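You operate a simulated robot arm through the tools that you are given. There is no shell and no other tool. Be economical: measure what you need, move in short steps, check, and stop when the job is done.

The job below is to be done with a simulated two-armed robot. You get a single attempt, and the scene is never put back.

Task
Fetch the red spacer from the type case, pass it across and lay it on the copper galley.
Fine: the spacer goes from one hand to the other; the grey cover waits in the brass frame and ends flat on the case again; the other spacer stays.

The check looks at the end state, three seconds after you hand in, the way a careful person would. Anything else that was tipped, shoved, dropped, spilled or broken makes it a failure. Lids that push on must go on centred and level and be pressed home; caps that screw on are set level and turned clockwise until they are tight.

Robot
Two 7-joint arms with two-finger parallel grippers on one trunk, on a base that drives. Base frame: it is fixed to the floor where the robot stands at the start and does not move with it; the origin is under the middle of the robot, x ahead of it, y to its left, z up; the surface under the hand at the start is at about z = 0.8. Units: m, rad, N and s.
The left shoulder is at the start at [0.11, 0.169, 1.486], the right one opposite. With the tool pointing down near the work surface each hand reaches from about 0.36 to 0.7 m from the robot's upright axis, wherever it stands, measured 20 degrees to its own side. Places, roughly: floor of the copper galley [0.6, -1.6, 0.9]; grey cover (23x25x7 cm) [0.6, -0.2, 0.9]; rim of the type case [0.6, -0.2, 0.8]; seat of the brass frame [0.6, -1, 0.9]. Payload 1.57 kg a hand.
Tool frame (each hand has its own): the origin (TCP) lies between the finger pads and is the grasp point; the fingertips stand 0.03 m ahead of it; z points along the fingers, y is the line along which they close. The gripper opens to 0.08 m. The fingers are 0.017 m wide and 0.012 m thick; the gripper's body (0.04 by 0.082 m) begins 0.08 m behind the TCP.
Orientation is that of the tool frame in the base frame, as [roll, pitch, yaw] about the fixed x, y, z axes, in that order (R = Rz(yaw) Ry(pitch) Rx(roll)). With the fingers straight down and closing along the base's y, the tool's x points along the base's -x, its y along +y and its z along -z.

Tools
- The arms move only by the tool apply_moves. It takes "left_plan", "right_plan" or both (then of equal length, played together; a hand with none holds still); each is a list of rows, each a list of 7 numbers: the turn, a rotation vector about the base's x, y, z in units of 5 degrees (1.0 is 5 degrees), then the shift along the base's x, y, z in units of 50 mm (1.0 is 50 mm), then the opening, from 0 (shut) to 1 (fully open). In form: [[rx, ry, rz, tx, ty, tz, grip], ...]. A call has 1 to 20 rows; each row shifts and turns the commanded pose from where the row before left it. A call with a number of a shift or a turn outside -1 to 1 is refused whole. A row lasts 0.2 s, in which the tool goes at most 0.05 m and 0.15 rad; a call with a longer step from one row to the next is refused whole, and so is a gripper value outside its range. Where a pose cannot be reached the arm comes as near as it can. A force on the tool above 40 N (or 10 N above the force at the start of the call, whichever is more), or a blocked arm, ends the call early, and 0.2 s more pass. Each finger travels about 0.072 m/s and halts on what it meets, pressing with about 30 N; the grip force reading is that of the motor and also rises with nothing between the fingers. The clock runs only during rows and for 0.2 s after the last one: add rows that do not move to give the fingers time. It gives the time, the measured TCP pose, the force on the tool (base axes), the opening and the grip force at its end, in the units of the frame above (readings bear some noise), with the torque about the TCP (base axes, N m) and any sound that the robot's microphone picked up.
- Cameras (640 x 400 px; columns grow to the right, rows downward): "scene" is now at [0.1239, -0.0555, 1.6652]; the picture's right is [-0.66, -0.75, 0.00], its down [-0.64, 0.55, -0.54] and it looks along [0.41, -0.35, -0.84] (base axes); focal length 289 px, centre (320, 200). "left" rides on the left gripper at [0.072, 0.006, -0.122] in its tool frame; the picture's right is [-0.09, 1.00, 0.00], its down [-0.84, -0.08, -0.54] and it looks along [-0.54, -0.05, 0.84] (tool axes); focal length 238 px, centre (320, 200). "right" rides on the right gripper at [0.072, -0.007, -0.122] in its tool frame; the picture's right is [0.09, 1.00, 0.00], its down [-0.84, 0.08, -0.54] and it looks along [-0.54, 0.05, 0.84] (tool axes); focal length 238 px, centre (320, 200).
- snapshot(camera): a new picture of that camera. No time passes.
- move_column(by): slides the trunk up (or, below 0, down) by that many m; the arms and the scene camera ride with it, the base frame stays. It gives what a move gives, with no picture.
- roll_base(legs): drives the robot by 1 to 6 legs, each [ahead, left, turn to the left] in m, m and rad, along the robot's own axes; the way and the turn of a leg run together, so that a leg with both is an arc; at most 1.5 m and 3.142 rad a leg. The arms and the cameras ride along, it lands a little off, and it stops where it bumps. It gives what a move gives.
- pan_tilt(pan, tilt): turns the head with the scene camera to pan (to the left, within 1.501 rad either way) and tilt (down, from -0.506 to 1.204), counted from straight ahead of the robot. It gives what a move gives.
- pixel_to_xyz(camera, pixels): for up to 12 pixels [column, row] of the newest picture of that camera ("zoom" is the newest enlarged one), the place [x, y, z] in the base frame of the surface seen there, good to about 0.002 m, but the place of the scene camera against the robot may be out by one fixed shift of up to 0.018 m in any direction. No time passes.
- zoom(camera, box): a new picture of the part [left, top, right, bottom] of that camera's present view, enlarged. No time passes.
- job_done(): hands the job in; it is judged then, once.

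Keep the steps short. Do not move on a guess: measure, check each grasp and each placing, and mend mistakes. In all there are 80 turns and 70 pictures (those below and enlarged ones count). Leave the grippers open and the arms clear of the work at the hand-in unless told otherwise, and finish with a single line.

The tools are called as a command line: name --argument value ..., lists and objects as JSON in quotes. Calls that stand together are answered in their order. apply_moves: Moves the arms, as the interface text tells. Its arguments: {"type":"object","properties":{"left_plan":{"type":"array","items":{"type":"array","items":{"type":"number"}}},"right_plan":{"type":"array","items":{"type":"array","items":{"type":"number"}}}},"required":[]} The other tools are called the same way: move_column (by) slides the trunk up or down; roll_base (legs) drives the base; pan_tilt (pan, tilt) turns the head that bears the scene camera; snapshot (camera) takes a picture; pixel_to_xyz (camera, pixels) gives the place of the surface under pixels of a picture; zoom (camera, box) takes an enlarged picture of a part of a camera's view; job_done () hands the job in.

At the start:

```text
time_s: 0.0
left_tool_pos: [0.6652, -0.0832, 1.1987]
left_tcp_rot: [3.141, 0.0, -3.141]
left_force: [0.3, 0.5, 0.0]
left_torque: [0.02, 0.03, 0.01]
left_gripper_width: 0.0798
left_gripper_force: 0.1
right_tool_pos: [0.4399, -0.5341, 0.9997]
right_tcp_rot: [-3.141, -0.001, -3.14]
right_force: [-0.9, 0.3, -0.1]
right_torque: [0.01, -0.02, 0.02]
right_gripper_width: 0.0799
right_gripper_force: 0.0
trunk travel left (down, up): [-0.8, 0.09]
robot x, y, heading: [0.0036, -0.0002, 0.001]
head pan, tilt: [-0.717, 1.002]
```

scene: 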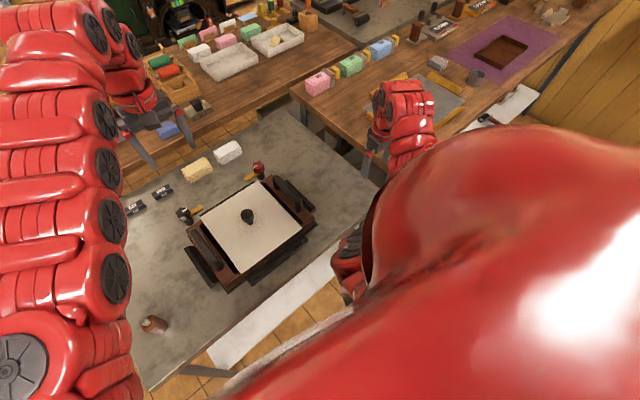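
right: 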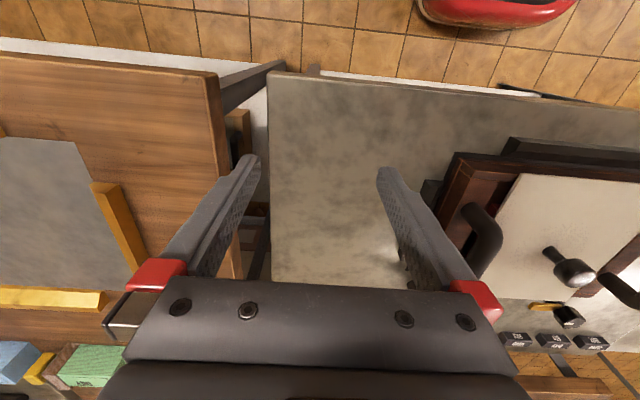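
left: 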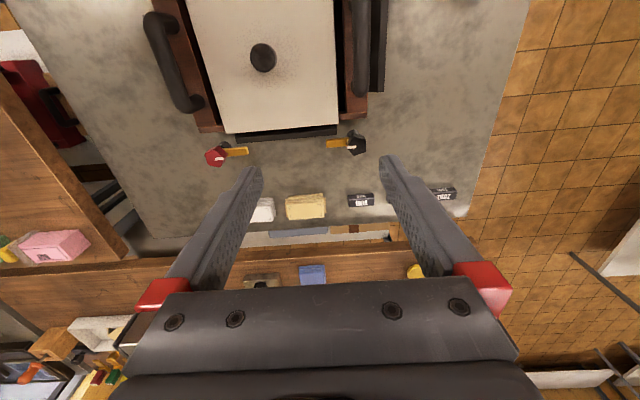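

I see the case with its light cover and a knob at about (247,216), two small clips beside it, the frame near (440,100) and the galley near (500,50). I'll look closer first.

zoom --camera "scene" --box '[120, 130, 340, 300]'

zoom --camera "scene" --box '[290, 0, 610, 180]'

pixel_to_xyz --camera "scene" --pixels '[[247, 214], [203, 217], [258, 182], [301, 227], [237, 281], [185, 213], [258, 168], [150, 290], [455, 98], [500, 48], [438, 62]]'

```text
2.35 times, centred on (230, 215) of scene
```

zoom: 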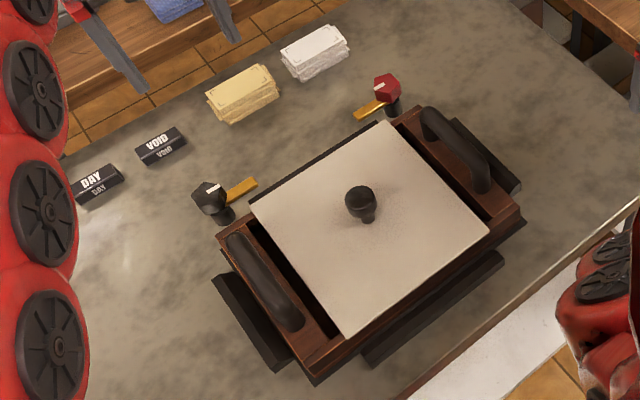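

```text
2.00 times, centred on (450, 90) of scene
```

zoom: 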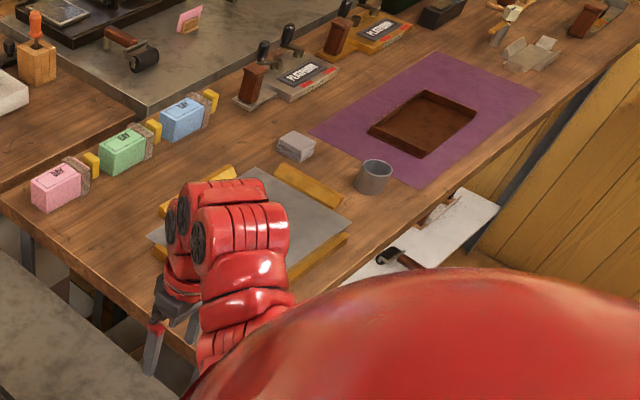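

```text
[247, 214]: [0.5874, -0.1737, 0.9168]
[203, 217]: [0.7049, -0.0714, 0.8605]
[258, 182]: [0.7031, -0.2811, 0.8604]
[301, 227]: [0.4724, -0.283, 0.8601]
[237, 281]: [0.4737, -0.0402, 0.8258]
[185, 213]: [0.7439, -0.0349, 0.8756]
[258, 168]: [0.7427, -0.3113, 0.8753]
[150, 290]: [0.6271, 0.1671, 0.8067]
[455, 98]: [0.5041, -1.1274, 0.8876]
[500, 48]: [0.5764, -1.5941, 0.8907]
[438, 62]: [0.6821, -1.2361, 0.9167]
```

The two posts with brass tongues may be latches, so I'll look at them from the left hand's camera.

zoom --camera "left" --box '[130, 0, 430, 200]'

pixel_to_xyz --camera "left" --pixels '[[262, 52], [228, 128], [334, 120], [245, 151], [215, 156], [330, 143], [357, 146], [210, 126], [365, 115], [180, 60], [362, 50], [280, 136]]'

```text
2.00 times, centred on (280, 100) of left
```

zoom: 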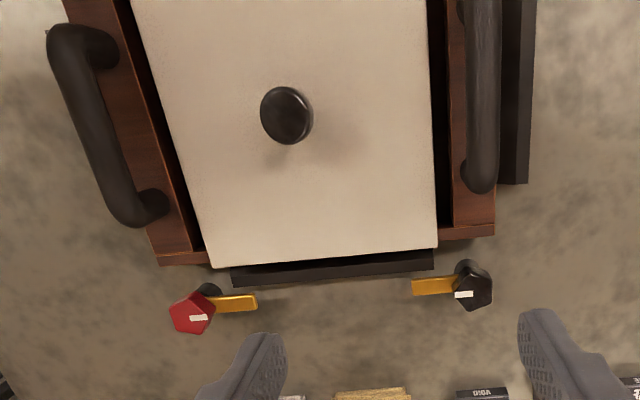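

```text
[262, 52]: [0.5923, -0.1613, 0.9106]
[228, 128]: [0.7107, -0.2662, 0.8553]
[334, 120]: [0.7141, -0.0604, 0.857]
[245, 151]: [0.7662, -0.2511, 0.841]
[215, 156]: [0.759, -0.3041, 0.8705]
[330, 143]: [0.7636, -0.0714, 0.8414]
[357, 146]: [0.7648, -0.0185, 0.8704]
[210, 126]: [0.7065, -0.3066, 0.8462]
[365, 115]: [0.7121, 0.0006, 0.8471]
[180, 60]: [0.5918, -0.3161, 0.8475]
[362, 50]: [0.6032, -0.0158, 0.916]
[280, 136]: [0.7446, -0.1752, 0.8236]
```

Both tongues lie beside the cover edge (x≈0.765 against 0.712) and not over it. The scene camera reads about (+0.007,+0.013,-0.004) off from the hand camera. Next I'll look along the driving path and at the frame by turning the head.

pan_tilt --pan -1.3 --tilt 0.6

snapshot --camera "scene"

```text
time_s: 1.0
left_tool_pos: [0.6639, -0.0833, 1.199]
left_tcp_rot: [-3.141, -0.001, -3.141]
left_force: [-0.5, -0.5, 0.1]
left_torque: [-0.01, -0.02, -0.02]
left_gripper_width: 0.0803
left_gripper_force: 0.2
right_tool_pos: [0.4395, -0.5351, 0.9996]
right_tcp_rot: [-3.142, 0.003, -3.141]
right_force: [0.2, -0.3, 0.2]
right_torque: [-0.01, 0.02, 0.01]
right_gripper_width: 0.0801
right_gripper_force: 0.1
trunk travel left (down, up): [-0.8, 0.09]
robot x, y, heading: [-0.0004, -0.0004, -0.002]
head pan, tilt: [-1.3, 0.6]
```

```text
63 pictures are left
```

scene: 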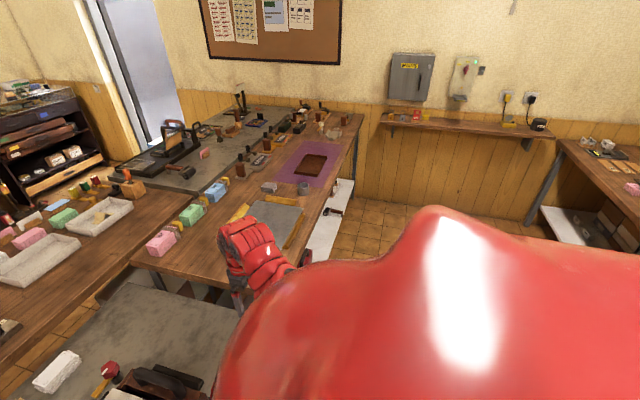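

The floor ahead of the benches looks clear, with a low white shelf at about (335,215). I'll measure the bench edge, shelf, frame and galley.

pixel_to_xyz --camera "scene" --pixels '[[325, 235], [346, 188], [354, 150], [318, 205], [280, 212], [310, 160], [304, 187], [330, 211], [238, 213], [380, 220], [268, 187], [345, 132]]'

zoom --camera "scene" --box '[200, 130, 360, 270]'

```text
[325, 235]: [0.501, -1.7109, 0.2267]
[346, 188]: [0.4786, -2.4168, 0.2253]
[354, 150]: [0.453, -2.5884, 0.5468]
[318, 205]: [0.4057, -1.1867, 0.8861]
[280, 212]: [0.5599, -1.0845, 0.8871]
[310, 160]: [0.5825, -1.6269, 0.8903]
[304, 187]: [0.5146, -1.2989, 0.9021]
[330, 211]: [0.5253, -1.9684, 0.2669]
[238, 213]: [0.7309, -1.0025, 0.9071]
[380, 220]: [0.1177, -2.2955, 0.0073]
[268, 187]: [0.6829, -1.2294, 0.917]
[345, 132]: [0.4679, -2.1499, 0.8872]
```

```text
2.86 times, centred on (280, 200) of scene
```

zoom: 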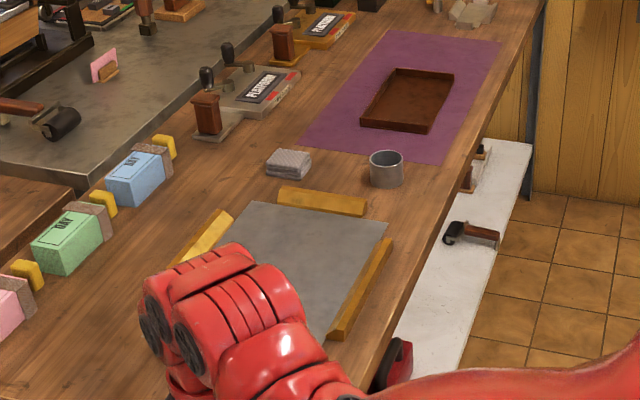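

The path looks clear. The left hand will move out of the way while the right hand goes up and over near the cover knob, still at z≈1.15.

apply_moves --left_plan '[[0, 0, 0, -0.4, 0.9, 0, 1], [0, 0, 0, -0.4, 0.9, 0, 1], [0, 0, 0, -0.4, 0.9, 0, 1], [0, 0, 0, -0.4, 0.9, 0, 1], [0, 0, 0, -0.4, 0.9, 0, 1], [0, 0, 0, -0.4, 0.9, 0, 1], [0, 0, 0, -0.4, 0.9, 0, 1], [0, 0, 0, 0, 0, 0, 1], [0, 0, 0, 0, 0, 0, 1], [0, 0, 0, 0, 0, 0, 1], [0, 0, 0, 0, 0, 0, 1], [0, 0, 0, 0, 0, 0, 1]]' --right_plan '[[0, 0, 0, 0, 0, 1, 1], [0, 0, 0, 0, 0, 1, 1], [0, 0, 0, 0, 0, 1, 1], [0, 0, 0, 0, 0, 0, 1], [0, 0, 0, 0.2, 0.93, 0, 1], [0, 0, 0, 0.2, 0.93, 0, 1], [0, 0, 0, 0.2, 0.93, 0, 1], [0, 0, 0, 0.2, 0.93, 0, 1], [0, 0, 0, 0.2, 0.93, 0, 1], [0, 0, 0, 0.2, 0.93, 0, 1], [0, 0, 0, 0.2, 0.93, 0, 1], [0, 0, 0, 0.2, 0.93, 0, 1]]'

snapshot --camera "right"

```text
time_s: 3.6
left_tool_pos: [0.6136, 0.0285, 1.1992]
left_tcp_rot: [-3.141, 0.0, -3.142]
left_force: [0.0, 0.5, 0.2]
left_torque: [-0.01, 0.04, 0.0]
left_gripper_width: 0.0799
left_gripper_force: 0.0
left hand out of reach, approached as far as the arm can: row 3, 4, 5, 6, 7
right_tool_pos: [0.4953, -0.5398, 1.0952]
right_tcp_rot: [-3.14, -0.001, -3.141]
right_force: [0.1, 0.3, 0.4]
right_torque: [-0.01, -0.03, -0.04]
right_gripper_width: 0.0798
right_gripper_force: 0.1
right hand out of reach, approached as far as the arm can: row 1, 2, 3, 5, 6, 7, 8, 9, 10, 11, 12
trunk travel left (down, up): [-0.8, 0.09]
robot x, y, heading: [-0.0027, -0.0006, 0.003]
head pan, tilt: [-1.3, 0.6]
```

```text
61 pictures are left
```

right: 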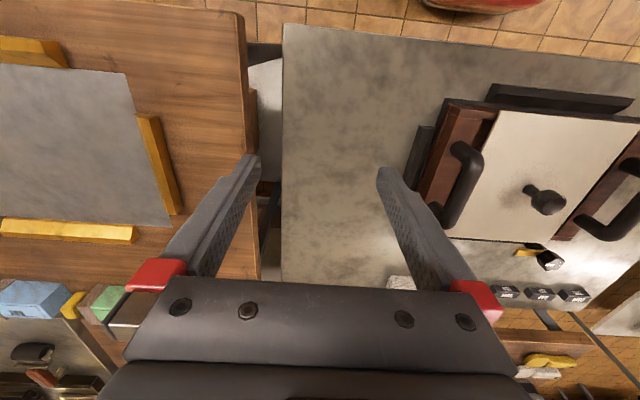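

Both arms ran out of reach because they are too folded this high under the shoulders. I'll raise the trunk, then work with the hands lower.

move_column --by 0.085

apply_moves --left_plan '[[0, 0, 0, 0, 0, -1, 1], [0, 0, 0, 0, 0, -1, 1], [0, 0, 0, 0, 0, -1, 1], [0, 0, 0, 0, 0, -1, 1], [0, 0, 0, 0, 1, 0, 1], [0, 0, 0, 0, 1, 0, 1], [0, 0, 0, 0, 1, 0, 1], [0, 0, 0, -0.3, 0.9, 0, 1], [0, 0, 0, -0.3, 0.9, 0, 1], [0, 0, 0, 0, 0, 0, 1]]' --right_plan '[[0, 0, 0, 0, 0, -1, 1], [0, 0, 0, 0, 0, -1, 1], [0, 0, 0, 0, 0, -1, 1], [0, 0, 0, 0, 0, 0, 1], [0, 0, 0, 0, 0, 0, 1], [0, 0, 0, 0, 1, 0, 1], [0, 0, 0, 0, 1, 0, 1], [0, 0, 0, 0, 1, 0, 1], [0, 0, 0, 0, 1, 0, 1], [0, 0, 0, 0, 0, 0, 1]]'

```text
time_s: 4.8
left_tool_pos: [0.6146, 0.0287, 1.2836]
left_tcp_rot: [-3.141, -0.001, -3.141]
left_force: [-0.2, -0.4, -0.7]
left_torque: [0.01, 0.02, 0.03]
left_gripper_width: 0.08
left_gripper_force: 0.1
right_tool_pos: [0.4948, -0.5402, 1.1797]
right_tcp_rot: [-3.142, 0.0, -3.141]
right_force: [0.1, -0.3, 0.2]
right_torque: [-0.02, -0.02, -0.01]
right_gripper_width: 0.0801
right_gripper_force: 0.0
trunk travel left (down, up): [-0.885, 0.005]
robot x, y, heading: [-0.0009, 0.0007, 0.001]
head pan, tilt: [-1.3, 0.6]
```

```text
time_s: 7.0
left_tool_pos: [0.6336, 0.2623, 1.1337]
left_tcp_rot: [3.14, -0.003, -3.141]
left_force: [-0.2, -0.6, 0.0]
left_torque: [0.02, 0.03, -0.03]
left_gripper_width: 0.0801
left_gripper_force: 0.0
left hand out of reach, approached as far as the arm can: row 1, 2, 5, 6, 8, 9
right_tool_pos: [0.4953, -0.3418, 1.0287]
right_tcp_rot: [3.139, 0.0, 3.14]
right_force: [0.4, -0.2, -1.3]
right_torque: [0.01, 0.03, 0.0]
right_gripper_width: 0.08
right_gripper_force: 0.0
trunk travel left (down, up): [-0.885, 0.005]
robot x, y, heading: [0.0028, -0.0026, -0.002]
head pan, tilt: [-1.3, 0.6]
```

The left hand is clear at y≈0.26 and the right is at (0.495,-0.342,1.029). Next I'll bring the right hand in line with the knob at y≈-0.162 and look.

apply_moves --right_plan '[[0, 0, 0, 0, 1, 0, 1], [0, 0, 0, 0, 1, 0, 1], [0, 0, 0, 0, 1, 0, 1], [0, 0, 0, 0, 0.6, 0, 1], [0, 0, 0, 0, 0, 0, 1]]'

snapshot --camera "right"

```text
time_s: 8.2
left_tool_pos: [0.6351, 0.2619, 1.1346]
left_tcp_rot: [3.141, -0.003, -3.139]
left_force: [-0.1, -0.2, 0.1]
left_torque: [0.04, 0.02, 0.02]
left_gripper_width: 0.0801
left_gripper_force: 0.1
right_tool_pos: [0.4965, -0.1611, 1.0303]
right_tcp_rot: [3.141, 0.0, -3.14]
right_force: [-0.9, -0.6, -0.2]
right_torque: [-0.03, 0.02, 0.02]
right_gripper_width: 0.0801
right_gripper_force: 0.0
trunk travel left (down, up): [-0.885, 0.005]
robot x, y, heading: [0.003, 0.0042, 0.002]
head pan, tilt: [-1.3, 0.6]
```

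```text
60 pictures are left
```

right: 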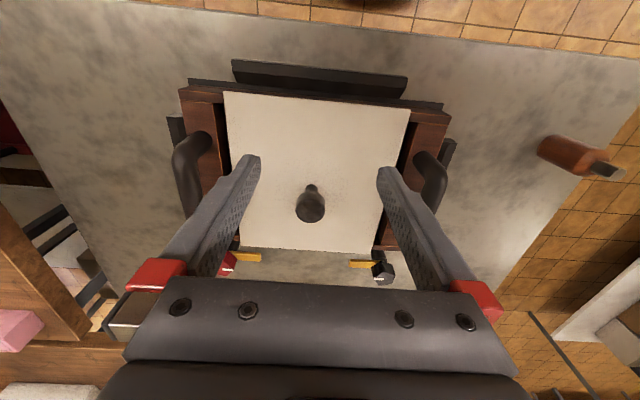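

The knob sits at (310,207) in the right picture. I'll measure it and the cover corners.

pixel_to_xyz --camera "right" --pixels '[[310, 210], [297, 207], [324, 207], [311, 221], [312, 186], [228, 95], [407, 110], [241, 248], [374, 252], [225, 92], [300, 80], [188, 150]]'

zoom --camera "right" --box '[160, 40, 460, 300]'

```text
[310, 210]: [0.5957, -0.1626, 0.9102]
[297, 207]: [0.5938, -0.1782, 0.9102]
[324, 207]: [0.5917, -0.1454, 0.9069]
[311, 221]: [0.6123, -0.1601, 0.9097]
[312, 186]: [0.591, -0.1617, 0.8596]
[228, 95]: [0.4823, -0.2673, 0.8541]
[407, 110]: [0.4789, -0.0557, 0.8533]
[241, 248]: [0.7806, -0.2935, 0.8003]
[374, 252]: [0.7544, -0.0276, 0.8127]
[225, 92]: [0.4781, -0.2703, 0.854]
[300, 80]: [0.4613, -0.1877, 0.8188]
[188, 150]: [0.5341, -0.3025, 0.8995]
```

```text
1.54 times, centred on (310, 170) of right
```

zoom: 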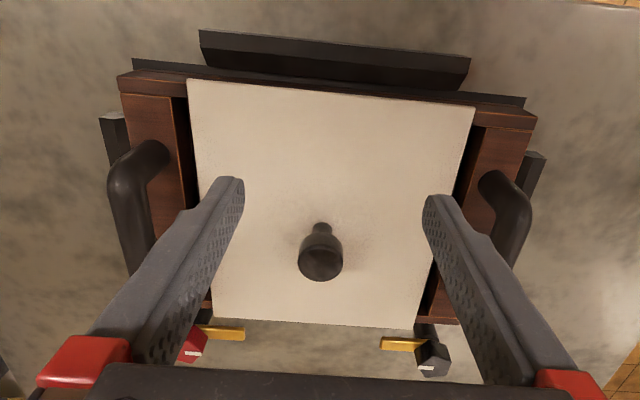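

The knob centre is about (0.595,-0.162) with its top at 0.910, and the cover spans x 0.478–0.713. I'll move over the knob and down to TCP z≈0.897, which leaves the tips about 1 cm above the cover.

apply_moves --right_plan '[[0, 0, 0, 1, 0, 0, 1], [0, 0, 0, 0.97, -0.02, 0, 1], [0, 0, 0, 0, 0, 0, 1], [0, 0, 0, 0, 0, -1, 1], [0, 0, 0, 0, 0, -1, 1], [0, 0, 0, 0, 0, -0.66, 1], [0, 0, 0, 0, 0, 0, 1]]'

snapshot --camera "right"

```text
time_s: 9.8
left_tool_pos: [0.6334, 0.2636, 1.1343]
left_tcp_rot: [-3.141, -0.003, 3.141]
left_force: [1.1, 0.1, -0.3]
left_torque: [0.01, 0.02, 0.0]
left_gripper_width: 0.0797
left_gripper_force: 0.1
right_tool_pos: [0.5949, -0.1611, 0.8965]
right_tcp_rot: [3.141, 0.0, -3.141]
right_force: [0.0, -0.3, 0.2]
right_torque: [0.0, 0.02, 0.02]
right_gripper_width: 0.08
right_gripper_force: 0.0
trunk travel left (down, up): [-0.885, 0.005]
robot x, y, heading: [0.0011, -0.0005, -0.004]
head pan, tilt: [-1.3, 0.6]
```

```text
58 pictures are left
```

right: 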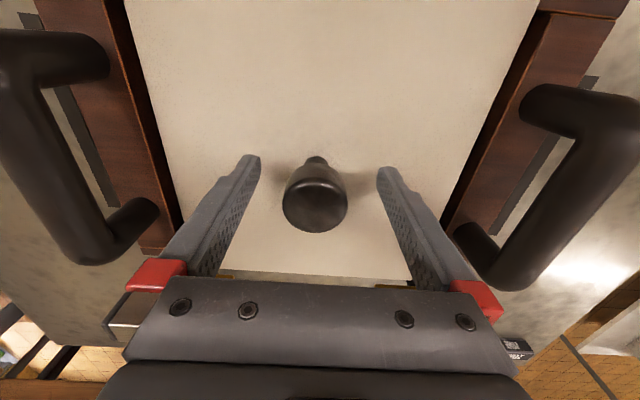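

The knob is centred between the pads at (315,200). I'll close on it.

apply_moves --right_plan '[[0, 0, 0, 0, 0, 0, 0], [0, 0, 0, 0, 0, 0, 0], [0, 0, 0, 0, 0, 0, 0], [0, 0, 0, 0, 0, 0, 0], [0, 0, 0, 0, 0, 0, 0], [0, 0, 0, 0, 0, 0, 0]]'

snapshot --camera "right"

```text
time_s: 11.2
left_tool_pos: [0.6341, 0.2632, 1.1335]
left_tcp_rot: [3.139, -0.003, 3.14]
left_force: [-0.4, 0.1, 0.6]
left_torque: [-0.01, 0.01, 0.0]
left_gripper_width: 0.0799
left_gripper_force: 0.1
right_tool_pos: [0.5951, -0.1605, 0.8972]
right_tcp_rot: [3.14, 0.0, -3.141]
right_force: [0.1, -0.4, -0.5]
right_torque: [0.0, 0.05, -0.04]
right_gripper_width: 0.0369
right_gripper_force: 30.7
trunk travel left (down, up): [-0.885, 0.005]
robot x, y, heading: [0.0006, 0.0005, 0.003]
head pan, tilt: [-1.3, 0.6]
```

```text
57 pictures are left
```

right: 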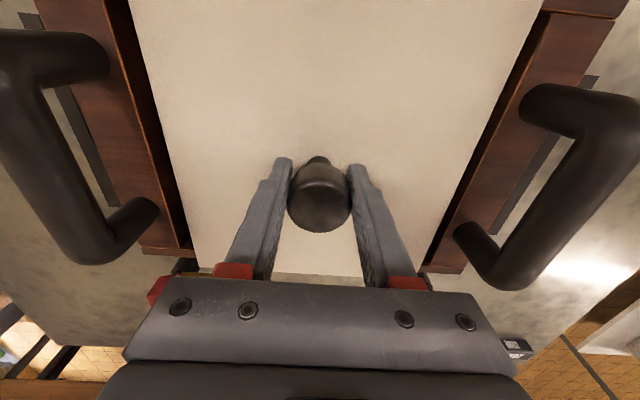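

The grip holds at 0.037 m with 31 N, and the seated TCP is (0.5951,-0.1605,0.8972). I'll lift by a small amount and read the force.

apply_moves --right_plan '[[0, 0, 0, 0, 0, 0.15, 0], [0, 0, 0, 0, 0, 0.15, 0], [0, 0, 0, 0, 0, 0, 0]]'

snapshot --camera "right"

```text
time_s: 12.0
left_tool_pos: [0.6347, 0.2632, 1.1343]
left_tcp_rot: [3.141, -0.004, 3.141]
left_force: [-0.2, 0.1, 0.1]
left_torque: [0.02, 0.01, 0.0]
left_gripper_width: 0.08
left_gripper_force: 0.1
right_tool_pos: [0.5957, -0.1604, 0.9125]
right_tcp_rot: [-3.142, 0.0, -3.141]
right_force: [0.1, -0.4, -2.1]
right_torque: [0.0, 0.01, 0.0]
right_gripper_width: 0.0369
right_gripper_force: 29.9
trunk travel left (down, up): [-0.885, 0.005]
robot x, y, heading: [0.0, 0.001, 0.003]
head pan, tilt: [-1.3, 0.6]
```

```text
56 pictures are left
```

right: 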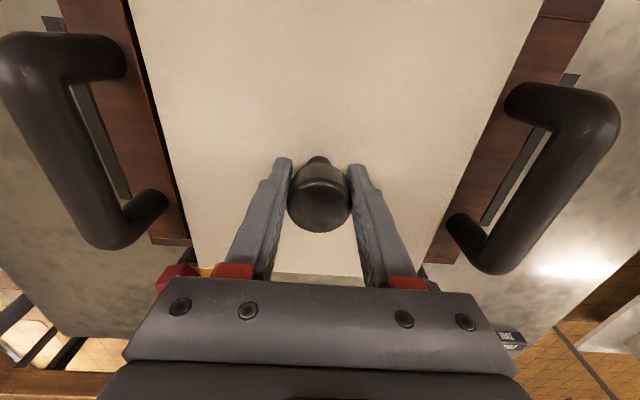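

It comes free and weighs only about 2 N. I'll lift it well clear, then look.

apply_moves --right_plan '[[0, 0, 0, 0, 0, 0.5, 0], [0, 0, 0, 0, 0, 0.7, 0], [0, 0, 0, 0, 0, 0.7, 0], [0, 0, 0, 0, 0, 0.7, 0], [0, 0, 0, 0, 0, 0.6, 0], [0, 0, 0, 0, 0, 0, 0]]'

pan_tilt --pan -0.3 --tilt 1.0

snapshot --camera "scene"

```text
time_s: 13.4
left_tool_pos: [0.6345, 0.2628, 1.1341]
left_tcp_rot: [-3.141, -0.004, -3.141]
left_force: [-0.8, 0.6, -0.7]
left_torque: [0.01, -0.01, 0.0]
left_gripper_width: 0.08
left_gripper_force: 0.1
right_tool_pos: [0.5933, -0.1602, 1.0737]
right_tcp_rot: [3.141, 0.0, 3.141]
right_force: [0.1, 0.1, -2.0]
right_torque: [0.02, 0.01, 0.01]
right_gripper_width: 0.037
right_gripper_force: 30.0
trunk travel left (down, up): [-0.885, 0.005]
robot x, y, heading: [0.0005, -0.0023, -0.0]
head pan, tilt: [-1.3, 0.6]
```

```text
time_s: 14.7
left_tool_pos: [0.6352, 0.2626, 1.1341]
left_tcp_rot: [3.14, -0.003, -3.141]
left_force: [-0.2, -0.4, 0.4]
left_torque: [-0.03, -0.03, 0.0]
left_gripper_width: 0.0798
left_gripper_force: 0.1
right_tool_pos: [0.594, -0.1618, 1.0718]
right_tcp_rot: [-3.141, 0.002, -3.142]
right_force: [-0.1, 0.0, -1.1]
right_torque: [-0.01, 0.04, 0.01]
right_gripper_width: 0.0369
right_gripper_force: 29.8
trunk travel left (down, up): [-0.885, 0.005]
robot x, y, heading: [0.0062, -0.0004, -0.001]
head pan, tilt: [-0.3, 1.0]
```

```text
55 pictures are left
```

scene: 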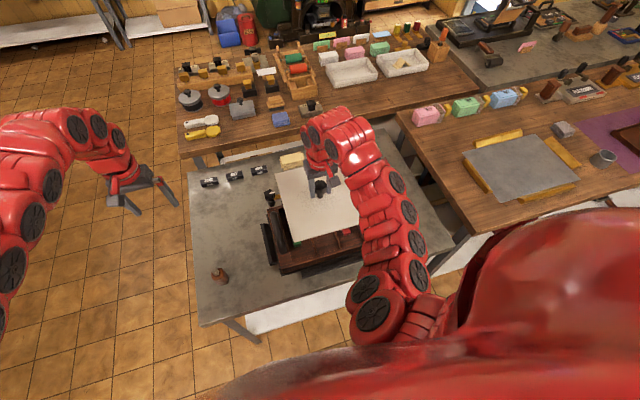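

The frame (grey slab with yellow bars) is in clear view near (520,165). I'll zoom on it and measure.

zoom --camera "scene" --box '[440, 100, 640, 225]'

pixel_to_xyz --camera "scene" --pixels '[[463, 154], [529, 135], [578, 180], [505, 203], [520, 168], [487, 136], [477, 182], [568, 154], [540, 200], [453, 156], [604, 157], [563, 129]]'

```text
3.20 times, centred on (540, 162) of scene
```

zoom: 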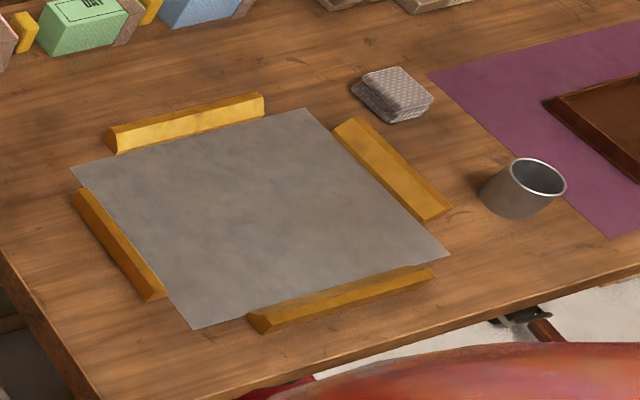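

```text
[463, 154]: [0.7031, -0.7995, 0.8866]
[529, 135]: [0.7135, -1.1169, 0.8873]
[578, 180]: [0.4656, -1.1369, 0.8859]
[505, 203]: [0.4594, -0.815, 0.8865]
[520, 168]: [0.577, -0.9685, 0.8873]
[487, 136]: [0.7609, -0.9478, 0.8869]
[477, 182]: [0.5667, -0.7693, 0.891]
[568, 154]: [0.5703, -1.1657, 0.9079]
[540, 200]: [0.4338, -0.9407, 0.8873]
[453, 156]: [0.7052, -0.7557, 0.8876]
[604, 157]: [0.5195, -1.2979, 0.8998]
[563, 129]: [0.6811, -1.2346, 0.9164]
```

The slab spans about x 0.46–0.71 and y −0.80…−1.13. Corrected for the camera shift, its centre is about (0.592,-0.955). I'll drive right by 0.4 m first and check.

roll_base --legs '[[0, -0.4, 0]]'

snapshot --camera "scene"

```text
time_s: 17.2
left_tool_pos: [0.6337, -0.1378, 1.134]
left_tcp_rot: [3.14, -0.003, -3.141]
left_force: [-0.3, 0.0, -0.9]
left_torque: [0.01, 0.02, -0.02]
left_gripper_width: 0.0798
left_gripper_force: 0.1
right_tool_pos: [0.595, -0.5633, 1.0729]
right_tcp_rot: [-3.14, 0.001, -3.142]
right_force: [0.2, -0.2, -0.7]
right_torque: [-0.03, 0.01, -0.01]
right_gripper_width: 0.0366
right_gripper_force: 30.2
trunk travel left (down, up): [-0.885, 0.005]
robot x, y, heading: [-0.004, -0.3999, 0.001]
head pan, tilt: [-0.3, 1.0]
```

```text
53 pictures are left
```

scene: 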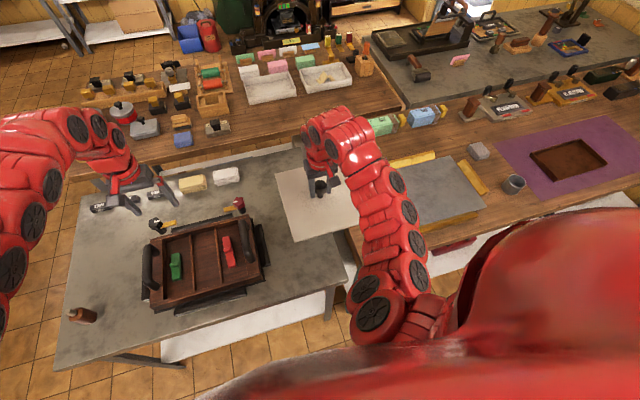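

The drive went well and the open case now shows the red spacer at about (228,250) and the green one at about (176,265). I'll take a closer look, then drive the remaining 0.395 m.

zoom --camera "scene" --box '[130, 190, 290, 310]'

pixel_to_xyz --camera "scene" --pixels '[[226, 240], [231, 261], [228, 252], [175, 258], [176, 275], [240, 252], [205, 255], [260, 240], [262, 262], [160, 298], [150, 250], [228, 225]]'

roll_base --legs '[[0.0, -0.394, 0]]'

snapshot --camera "right"

```text
3.33 times, centred on (210, 250) of scene
```

zoom: 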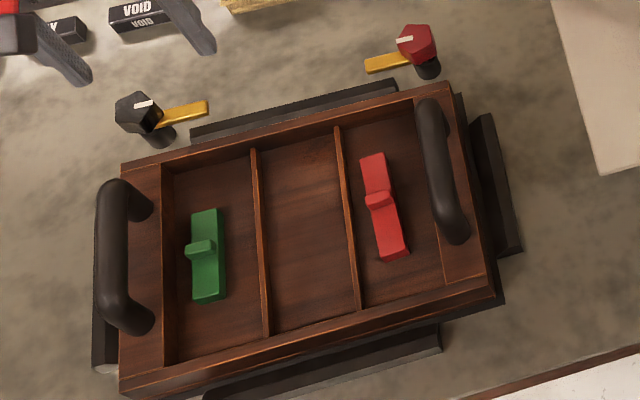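

```text
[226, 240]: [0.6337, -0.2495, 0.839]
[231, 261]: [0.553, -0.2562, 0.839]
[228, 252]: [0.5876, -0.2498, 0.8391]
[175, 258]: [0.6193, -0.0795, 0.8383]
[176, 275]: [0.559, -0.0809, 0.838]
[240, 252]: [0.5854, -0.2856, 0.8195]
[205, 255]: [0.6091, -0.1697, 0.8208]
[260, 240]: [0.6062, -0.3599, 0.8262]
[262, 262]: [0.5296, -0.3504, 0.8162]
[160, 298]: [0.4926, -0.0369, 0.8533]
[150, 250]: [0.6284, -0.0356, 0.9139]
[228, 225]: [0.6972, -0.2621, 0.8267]
```

```text
time_s: 19.6
left_tool_pos: [0.6349, -0.5309, 1.1335]
left_tcp_rot: [3.14, -0.002, 3.141]
left_force: [0.2, 0.2, -0.5]
left_torque: [0.03, 0.01, 0.02]
left_gripper_width: 0.0799
left_gripper_force: 0.1
right_tool_pos: [0.5945, -0.9548, 1.0724]
right_tcp_rot: [-3.141, 0.002, 3.141]
right_force: [0.1, -0.3, -1.4]
right_torque: [-0.02, 0.02, -0.01]
right_gripper_width: 0.0371
right_gripper_force: 30.3
trunk travel left (down, up): [-0.885, 0.005]
robot x, y, heading: [-0.0028, -0.7974, 0.007]
head pan, tilt: [-0.3, 1.0]
```

```text
51 pictures are left
```

right: 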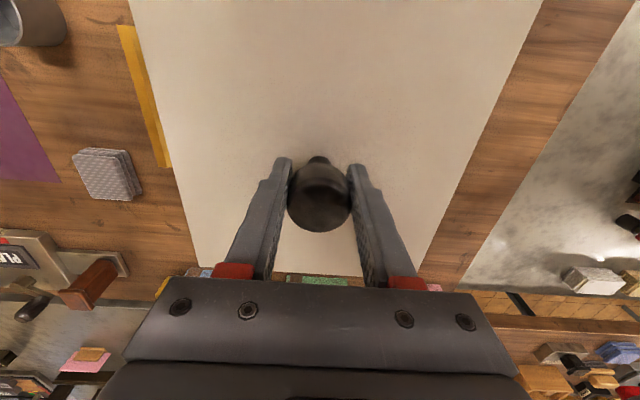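

The −y bar shows at the cover's left edge. I'll measure it here to refine the frame's place, and look with the left camera too.

pixel_to_xyz --camera "right" --pixels '[[155, 120], [166, 165], [160, 164], [122, 28], [140, 80], [108, 172]]'

snapshot --camera "left"

snapshot --camera "scene"

```text
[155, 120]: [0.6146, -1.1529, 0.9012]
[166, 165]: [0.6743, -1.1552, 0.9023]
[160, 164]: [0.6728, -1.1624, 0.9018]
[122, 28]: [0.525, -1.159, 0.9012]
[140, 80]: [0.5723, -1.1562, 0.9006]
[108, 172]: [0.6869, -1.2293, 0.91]
```

```text
50 pictures are left
```

left: 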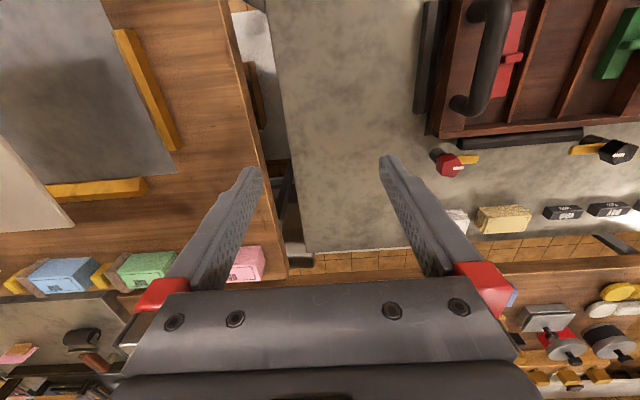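

```text
49 pictures are left
```

scene: 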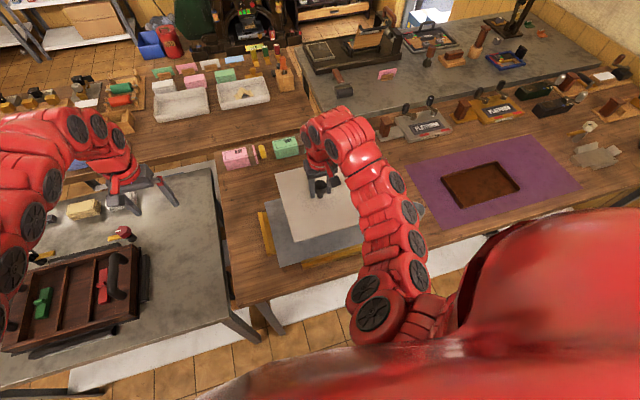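

Now I'll measure the +y and far bars and the slab corner in the left picture.

pixel_to_xyz --camera "left" --pixels '[[145, 90], [177, 145], [157, 145], [118, 38], [95, 188], [143, 184], [175, 175], [170, 150], [100, 10], [60, 190]]'

pixel_to_xyz --camera "scene" --pixels '[[266, 235], [282, 262], [300, 240], [330, 260], [276, 170], [334, 170], [300, 200], [288, 235], [262, 212], [275, 255]]'

zoom --camera "scene" --box '[240, 140, 380, 280]'

```text
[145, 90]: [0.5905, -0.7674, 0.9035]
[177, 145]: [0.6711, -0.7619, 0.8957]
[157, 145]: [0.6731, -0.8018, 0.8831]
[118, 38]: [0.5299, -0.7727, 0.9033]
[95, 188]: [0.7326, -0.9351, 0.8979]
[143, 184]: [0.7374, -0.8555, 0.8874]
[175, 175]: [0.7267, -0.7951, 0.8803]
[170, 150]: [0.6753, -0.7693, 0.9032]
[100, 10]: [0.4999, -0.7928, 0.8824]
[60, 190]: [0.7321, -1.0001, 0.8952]
```

```text
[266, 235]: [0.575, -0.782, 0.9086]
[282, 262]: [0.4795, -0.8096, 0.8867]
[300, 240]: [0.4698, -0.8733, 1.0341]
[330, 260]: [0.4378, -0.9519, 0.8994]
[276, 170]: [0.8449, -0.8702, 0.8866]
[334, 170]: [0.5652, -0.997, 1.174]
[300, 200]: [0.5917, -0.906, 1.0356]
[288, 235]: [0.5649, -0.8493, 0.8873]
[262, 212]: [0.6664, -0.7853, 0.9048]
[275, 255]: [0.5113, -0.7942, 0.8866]
```

```text
2.86 times, centred on (310, 210) of scene
```

zoom: 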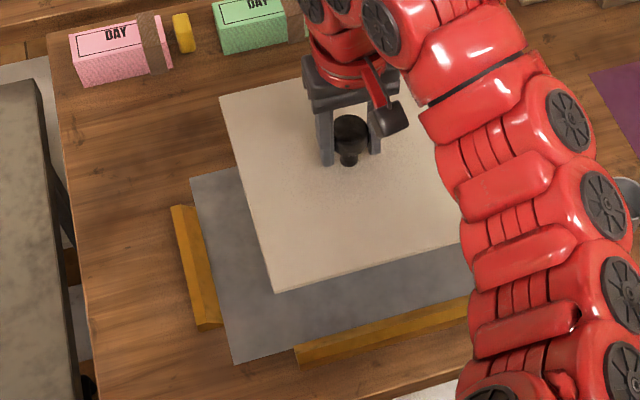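

Bar crests lie at y −0.769 / −1.157 and x ≈0.445 / 0.735, so the centre is about (0.590,-0.963). I'll shift there and lower to z≈0.955.

apply_moves --right_plan '[[0, 0, 0, -0.08, -0.16, 0, 0], [0, 0, 0, 0, 0, -0.8, 0], [0, 0, 0, 0, 0, -0.8, 0], [0, 0, 0, 0, 0, -0.7, 0], [0, 0, 0, 0, 0, 0, 0]]'

zoom --camera "scene" --box '[240, 140, 380, 280]'

```text
time_s: 20.9
left_tool_pos: [0.6349, -0.5325, 1.1338]
left_tcp_rot: [-3.14, -0.004, 3.141]
left_force: [0.9, -0.4, -0.3]
left_torque: [0.01, 0.0, 0.01]
left_gripper_width: 0.0798
left_gripper_force: 0.1
right_tool_pos: [0.5908, -0.9638, 0.9563]
right_tcp_rot: [3.141, 0.002, 3.141]
right_force: [-0.1, -0.1, -0.8]
right_torque: [0.03, -0.02, -0.03]
right_gripper_width: 0.0369
right_gripper_force: 29.7
trunk travel left (down, up): [-0.885, 0.005]
robot x, y, heading: [-0.0009, -0.7958, -0.002]
head pan, tilt: [-0.3, 1.0]
```

```text
2.86 times, centred on (310, 210) of scene
```

zoom: 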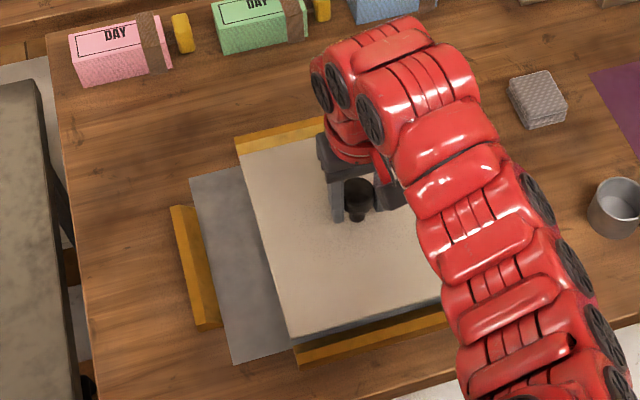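

The cover is centred between the near and far bars. I'll lower it slowly to contact.

apply_moves --right_plan '[[0, 0, 0, 0, 0, -0.08, 0], [0, 0, 0, 0, 0, -0.08, 0], [0, 0, 0, 0, 0, -0.06, 0], [0, 0, 0, 0, 0, 0, 0]]'

```text
time_s: 21.9
left_tool_pos: [0.6334, -0.5324, 1.1339]
left_tcp_rot: [3.142, -0.003, -3.141]
left_force: [-0.7, 0.6, -0.8]
left_torque: [0.03, 0.02, 0.01]
left_gripper_width: 0.08
left_gripper_force: 0.0
right_tool_pos: [0.5899, -0.965, 0.9457]
right_tcp_rot: [3.141, 0.0, -3.14]
right_force: [-0.2, 0.1, -1.7]
right_torque: [-0.01, 0.01, -0.03]
right_gripper_width: 0.0367
right_gripper_force: 30.1
trunk travel left (down, up): [-0.885, 0.005]
robot x, y, heading: [0.0029, -0.7948, -0.001]
head pan, tilt: [-0.3, 1.0]
```

apply_moves --right_plan '[[0, 0, 0, 0, 0, -0.05, 0], [0, 0, 0, 0, 0, -0.05, 0], [0, 0, 0, 0, 0, 0, 0]]'

zoom --camera "scene" --box '[240, 140, 380, 280]'

```text
time_s: 22.6
left_tool_pos: [0.6348, -0.5329, 1.1337]
left_tcp_rot: [-3.142, -0.002, 3.141]
left_force: [-0.2, 0.7, -0.9]
left_torque: [0.0, 0.0, -0.01]
left_gripper_width: 0.0801
left_gripper_force: 0.0
right_tool_pos: [0.5896, -0.9651, 0.9415]
right_tcp_rot: [3.141, 0.0, -3.141]
right_force: [0.0, -0.7, -1.3]
right_torque: [0.0, 0.02, -0.03]
right_gripper_width: 0.0367
right_gripper_force: 29.9
trunk travel left (down, up): [-0.885, 0.005]
robot x, y, heading: [0.0003, -0.7981, -0.002]
head pan, tilt: [-0.3, 1.0]
```

```text
2.86 times, centred on (310, 210) of scene
```

zoom: 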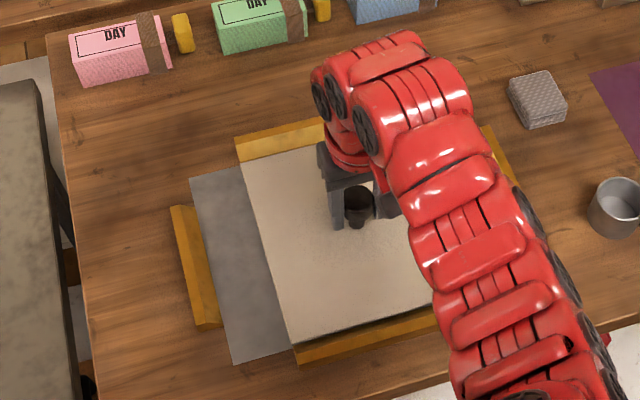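

There is no contact yet, so I'll go down a bit further.

apply_moves --right_plan '[[0, 0, 0, 0, 0, -0.04, 0], [0, 0, 0, 0, 0, -0.04, 0], [0, 0, 0, 0, 0, 0, 0]]'

```text
time_s: 23.4
left_tool_pos: [0.6338, -0.5323, 1.1335]
left_tcp_rot: [3.14, -0.003, -3.141]
left_force: [0.5, -0.3, -0.3]
left_torque: [0.0, 0.0, 0.01]
left_gripper_width: 0.0803
left_gripper_force: 0.0
right_tool_pos: [0.5898, -0.9641, 0.9379]
right_tcp_rot: [3.141, 0.001, -3.141]
right_force: [2.4, 1.8, 2.6]
right_torque: [-0.34, 0.36, 0.13]
right_gripper_width: 0.0371
right_gripper_force: 30.3
trunk travel left (down, up): [-0.885, 0.005]
robot x, y, heading: [0.0004, -0.795, -0.003]
head pan, tilt: [-0.3, 1.0]
```

Contact is beginning: Fz is up to +2.6 N at z=0.938. One more millimetre should seat it flat.

apply_moves --right_plan '[[0, 0, 0, 0, 0, -0.03, 0], [0, 0, 0, 0, 0, 0, 0]]'

snapshot --camera "right"

```text
time_s: 24.1
left_tool_pos: [0.6362, -0.5309, 1.134]
left_tcp_rot: [3.14, -0.004, 3.141]
left_force: [0.0, 0.3, -0.4]
left_torque: [0.02, 0.02, 0.02]
left_gripper_width: 0.0799
left_gripper_force: 0.1
right_tool_pos: [0.5912, -0.965, 0.9378]
right_tcp_rot: [-3.141, 0.001, 3.14]
right_force: [7.0, 2.5, 4.0]
right_torque: [-0.29, 0.3, 0.23]
right_gripper_width: 0.0368
right_gripper_force: 30.6
trunk travel left (down, up): [-0.885, 0.005]
robot x, y, heading: [0.0026, -0.7958, 0.001]
head pan, tilt: [-0.3, 1.0]
```

```text
45 pictures are left
```

right: 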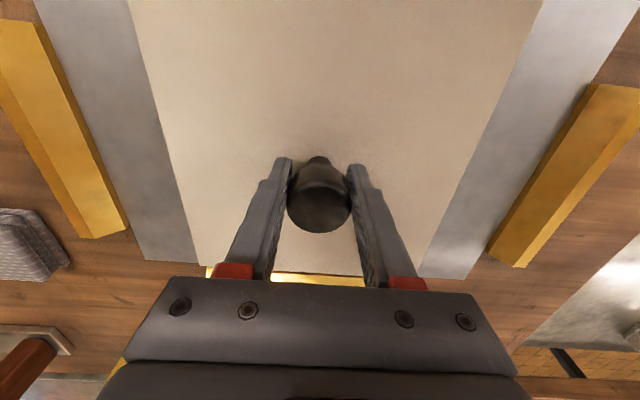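

The seating height fits a cover about 12–14 mm thick on the slab. I'll release and rise.

apply_moves --right_plan '[[0, 0, 0, 0, 0, 0, 1], [0, 0, 0, 0, 0, 0, 1], [0, 0, 0, 0, 0, 0, 1], [0, 0, 0, 0, 0, 0, 1], [0, 0, 0, 0, 0, 0.5, 1], [0, 0, 0, 0, 0, 1, 1], [0, 0, 0, 0, 0, 1, 1], [0, 0, 0, -0.5, 0, 0, 1], [0, 0, 0, -0.5, 0, 0, 1], [0, 0, 0, 0, 0, 0, 1]]'

snapshot --camera "right"

```text
time_s: 26.2
left_tool_pos: [0.6348, -0.531, 1.1333]
left_tcp_rot: [-3.141, -0.003, -3.141]
left_force: [-0.3, 0.2, 0.0]
left_torque: [0.0, 0.01, 0.0]
left_gripper_width: 0.0797
left_gripper_force: 0.1
right_tool_pos: [0.5402, -0.9641, 1.0615]
right_tcp_rot: [-3.141, 0.0, 3.141]
right_force: [0.2, 0.6, -0.3]
right_torque: [-0.01, 0.02, 0.01]
right_gripper_width: 0.0799
right_gripper_force: 0.0
trunk travel left (down, up): [-0.885, 0.005]
robot x, y, heading: [0.0025, -0.7944, -0.0]
head pan, tilt: [-0.3, 1.0]
```

```text
44 pictures are left
```

right: 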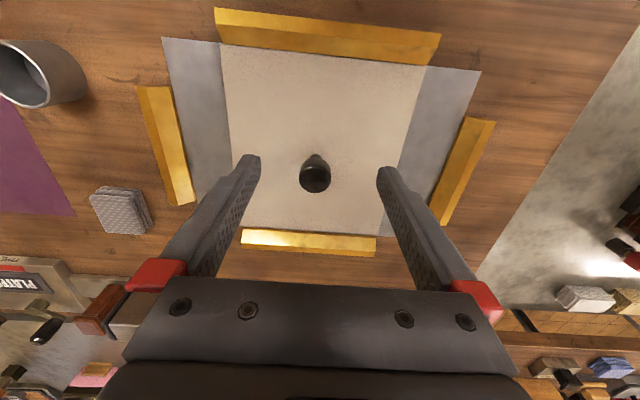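

The cover appears to sit in the frame. I'll check that it is level and where the knob is.

pixel_to_xyz --camera "right" --pixels '[[315, 180], [226, 52], [412, 72], [240, 220], [378, 228], [320, 90], [400, 60], [195, 60], [440, 90], [320, 50]]'

```text
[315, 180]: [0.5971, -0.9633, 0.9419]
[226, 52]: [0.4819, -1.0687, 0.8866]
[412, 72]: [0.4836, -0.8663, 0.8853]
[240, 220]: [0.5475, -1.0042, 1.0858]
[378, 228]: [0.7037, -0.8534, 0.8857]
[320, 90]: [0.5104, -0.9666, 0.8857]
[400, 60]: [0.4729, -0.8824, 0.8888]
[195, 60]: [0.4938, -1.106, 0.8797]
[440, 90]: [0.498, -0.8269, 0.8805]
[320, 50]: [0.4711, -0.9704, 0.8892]
```

The cover is level in the frame: its top reads 0.886 at every corner against the slab at 0.880. Now I'll drive back left by 0.34 m so the left hand faces the red spacer.

roll_base --legs '[[0, 0.34, 0]]'

snapshot --camera "left"

```text
time_s: 28.5
left_tool_pos: [0.6321, -0.1896, 1.1339]
left_tcp_rot: [3.14, -0.003, -3.14]
left_force: [-0.5, 0.3, -0.6]
left_torque: [0.03, -0.03, -0.01]
left_gripper_width: 0.0801
left_gripper_force: 0.1
right_tool_pos: [0.54, -0.6245, 1.0612]
right_tcp_rot: [-3.141, -0.001, -3.138]
right_force: [0.1, -0.9, 0.1]
right_torque: [0.01, 0.0, 0.03]
right_gripper_width: 0.0798
right_gripper_force: 0.1
trunk travel left (down, up): [-0.885, 0.005]
robot x, y, heading: [-0.0013, -0.4591, -0.002]
head pan, tilt: [-0.3, 1.0]
```

```text
43 pictures are left
```

left: 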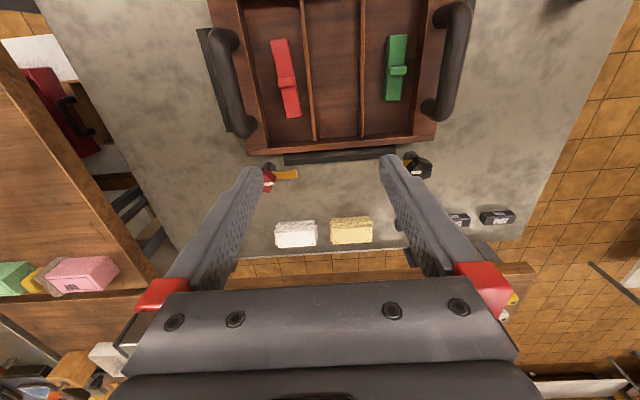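

The red spacer is at (286,78). I'll bring the left hand back and lower for a close view.

apply_moves --left_plan '[[0, 0, 0, -0.4, -0.2, -0.7, 1], [0, 0, 0, -0.4, -0.2, -0.7, 1], [0, 0, 0, -0.4, -0.2, -0.4, 1], [0, 0, 0, -0.4, -0.2, 0, 1], [0, 0, 0, -0.4, -0.1, 0, 1], [0, 0, 0, 0, 0, 0, 1]]'

zoom --camera "left" --box '[220, 60, 500, 240]'

```text
time_s: 29.9
left_tool_pos: [0.5849, -0.2272, 1.0137]
left_tcp_rot: [-3.141, -0.006, -3.138]
left_force: [-0.2, 0.3, -0.8]
left_torque: [0.03, -0.03, 0.02]
left_gripper_width: 0.08
left_gripper_force: 0.1
left hand out of reach, approached as far as the arm can: row 1, 2, 3, 4, 5
right_tool_pos: [0.5396, -0.6222, 1.0608]
right_tcp_rot: [-3.141, 0.0, -3.137]
right_force: [0.5, -0.3, 0.3]
right_torque: [-0.01, -0.02, -0.01]
right_gripper_width: 0.0802
right_gripper_force: 0.0
trunk travel left (down, up): [-0.885, 0.005]
robot x, y, heading: [-0.0004, -0.454, 0.005]
head pan, tilt: [-0.3, 1.0]
```

```text
2.22 times, centred on (360, 150) of left
```

zoom: 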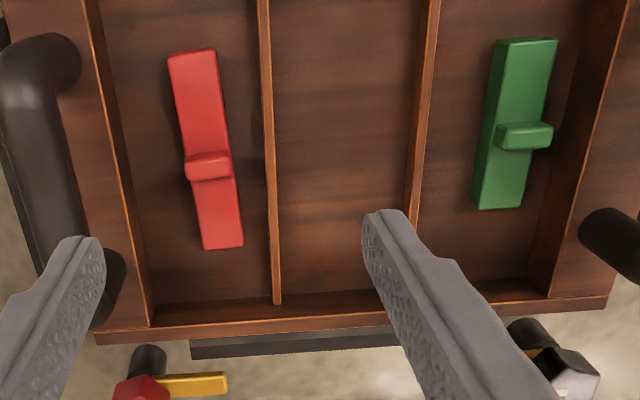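

The view is good. I'll measure the spacer ends, tab and dividers on the zoomed picture.

pixel_to_xyz --camera "zoom" --pixels '[[192, 55], [224, 243], [206, 158], [212, 52], [174, 57], [204, 246], [242, 243], [150, 200], [265, 150], [190, 160], [228, 156], [125, 180]]'

snapshot --camera "left"

```text
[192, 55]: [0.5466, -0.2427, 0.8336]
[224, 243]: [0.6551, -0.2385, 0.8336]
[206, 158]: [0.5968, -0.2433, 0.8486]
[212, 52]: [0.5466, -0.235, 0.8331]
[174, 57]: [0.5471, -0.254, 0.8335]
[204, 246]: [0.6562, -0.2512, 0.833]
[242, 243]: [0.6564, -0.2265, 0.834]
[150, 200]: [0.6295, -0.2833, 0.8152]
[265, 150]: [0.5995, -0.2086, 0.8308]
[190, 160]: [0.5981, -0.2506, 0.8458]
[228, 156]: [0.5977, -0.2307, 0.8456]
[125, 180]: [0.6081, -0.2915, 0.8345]
```

```text
41 pictures are left
```

left: 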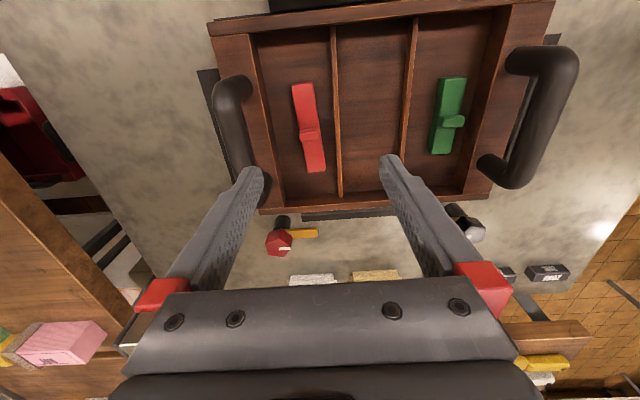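

The bar is about 112 mm long along x (0.545–0.657, y≈-0.2415), its top is at 0.8335, and it has a raised tab at x≈0.598 up to 0.8475.

Plan:
- The left hand grips the tab, with the fingers closing along x. The tips stay above the dividers at 0.834.
- The right hand later takes a bar end.

First I'll turn the left hand −87° and centre it over the tab.

apply_moves --left_plan '[[0, 0, -1, 0.02, -0.02, 0, 1], [0, 0, -1, 0.02, -0.02, 0, 1], [0, 0, -1, 0.02, -0.02, 0, 1], [0, 0, -1, 0.02, -0.02, 0, 1], [0, 0, -1, 0.02, -0.02, 0, 1], [0, 0, -1, 0.02, -0.02, 0, 1], [0, 0, -1, 0.02, -0.02, 0, 1], [0, 0, -1, 0.02, -0.02, 0, 1], [0, 0, -1, 0.02, -0.02, 0, 1], [0, 0, -1, 0.02, -0.02, 0, 1], [0, 0, -1, 0.02, -0.02, 0, 1], [0, 0, -1, 0.02, -0.02, 0, 1], [0, 0, -1, 0.02, -0.02, 0, 1], [0, 0, -1, 0, -0.02, 0, 1], [0, 0, -1, 0, 0, 0, 1], [0, 0, -1, 0, 0, 0, 1], [0, 0, -1, 0, 0, 0, 1], [0, 0, -0.4, 0, 0, 0, 1], [0, 0, 0, 0, 0, 0, 1]]'

snapshot --camera "left"

```text
time_s: 33.9
left_tool_pos: [0.5977, -0.2417, 1.0127]
left_tcp_rot: [3.141, -0.001, 1.627]
left_force: [-0.5, 0.6, 0.6]
left_torque: [-0.03, 0.0, 0.0]
left_gripper_width: 0.08
left_gripper_force: 0.0
right_tool_pos: [0.5393, -0.6239, 1.0605]
right_tcp_rot: [3.141, 0.001, -3.139]
right_force: [0.4, -0.4, -0.7]
right_torque: [0.0, -0.02, -0.01]
right_gripper_width: 0.08
right_gripper_force: 0.1
trunk travel left (down, up): [-0.885, 0.005]
robot x, y, heading: [-0.0021, -0.4585, 0.008]
head pan, tilt: [-0.3, 1.0]
```

```text
40 pictures are left
```

left: 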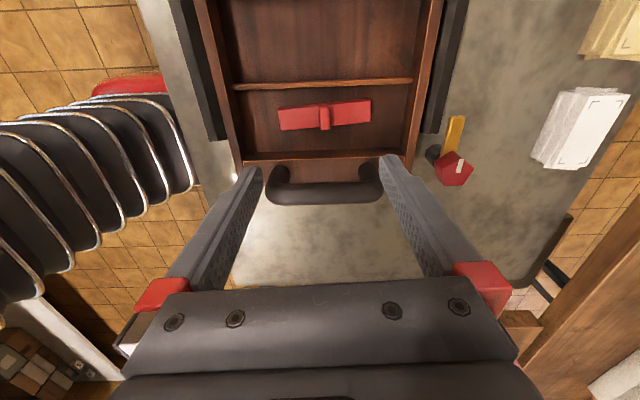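

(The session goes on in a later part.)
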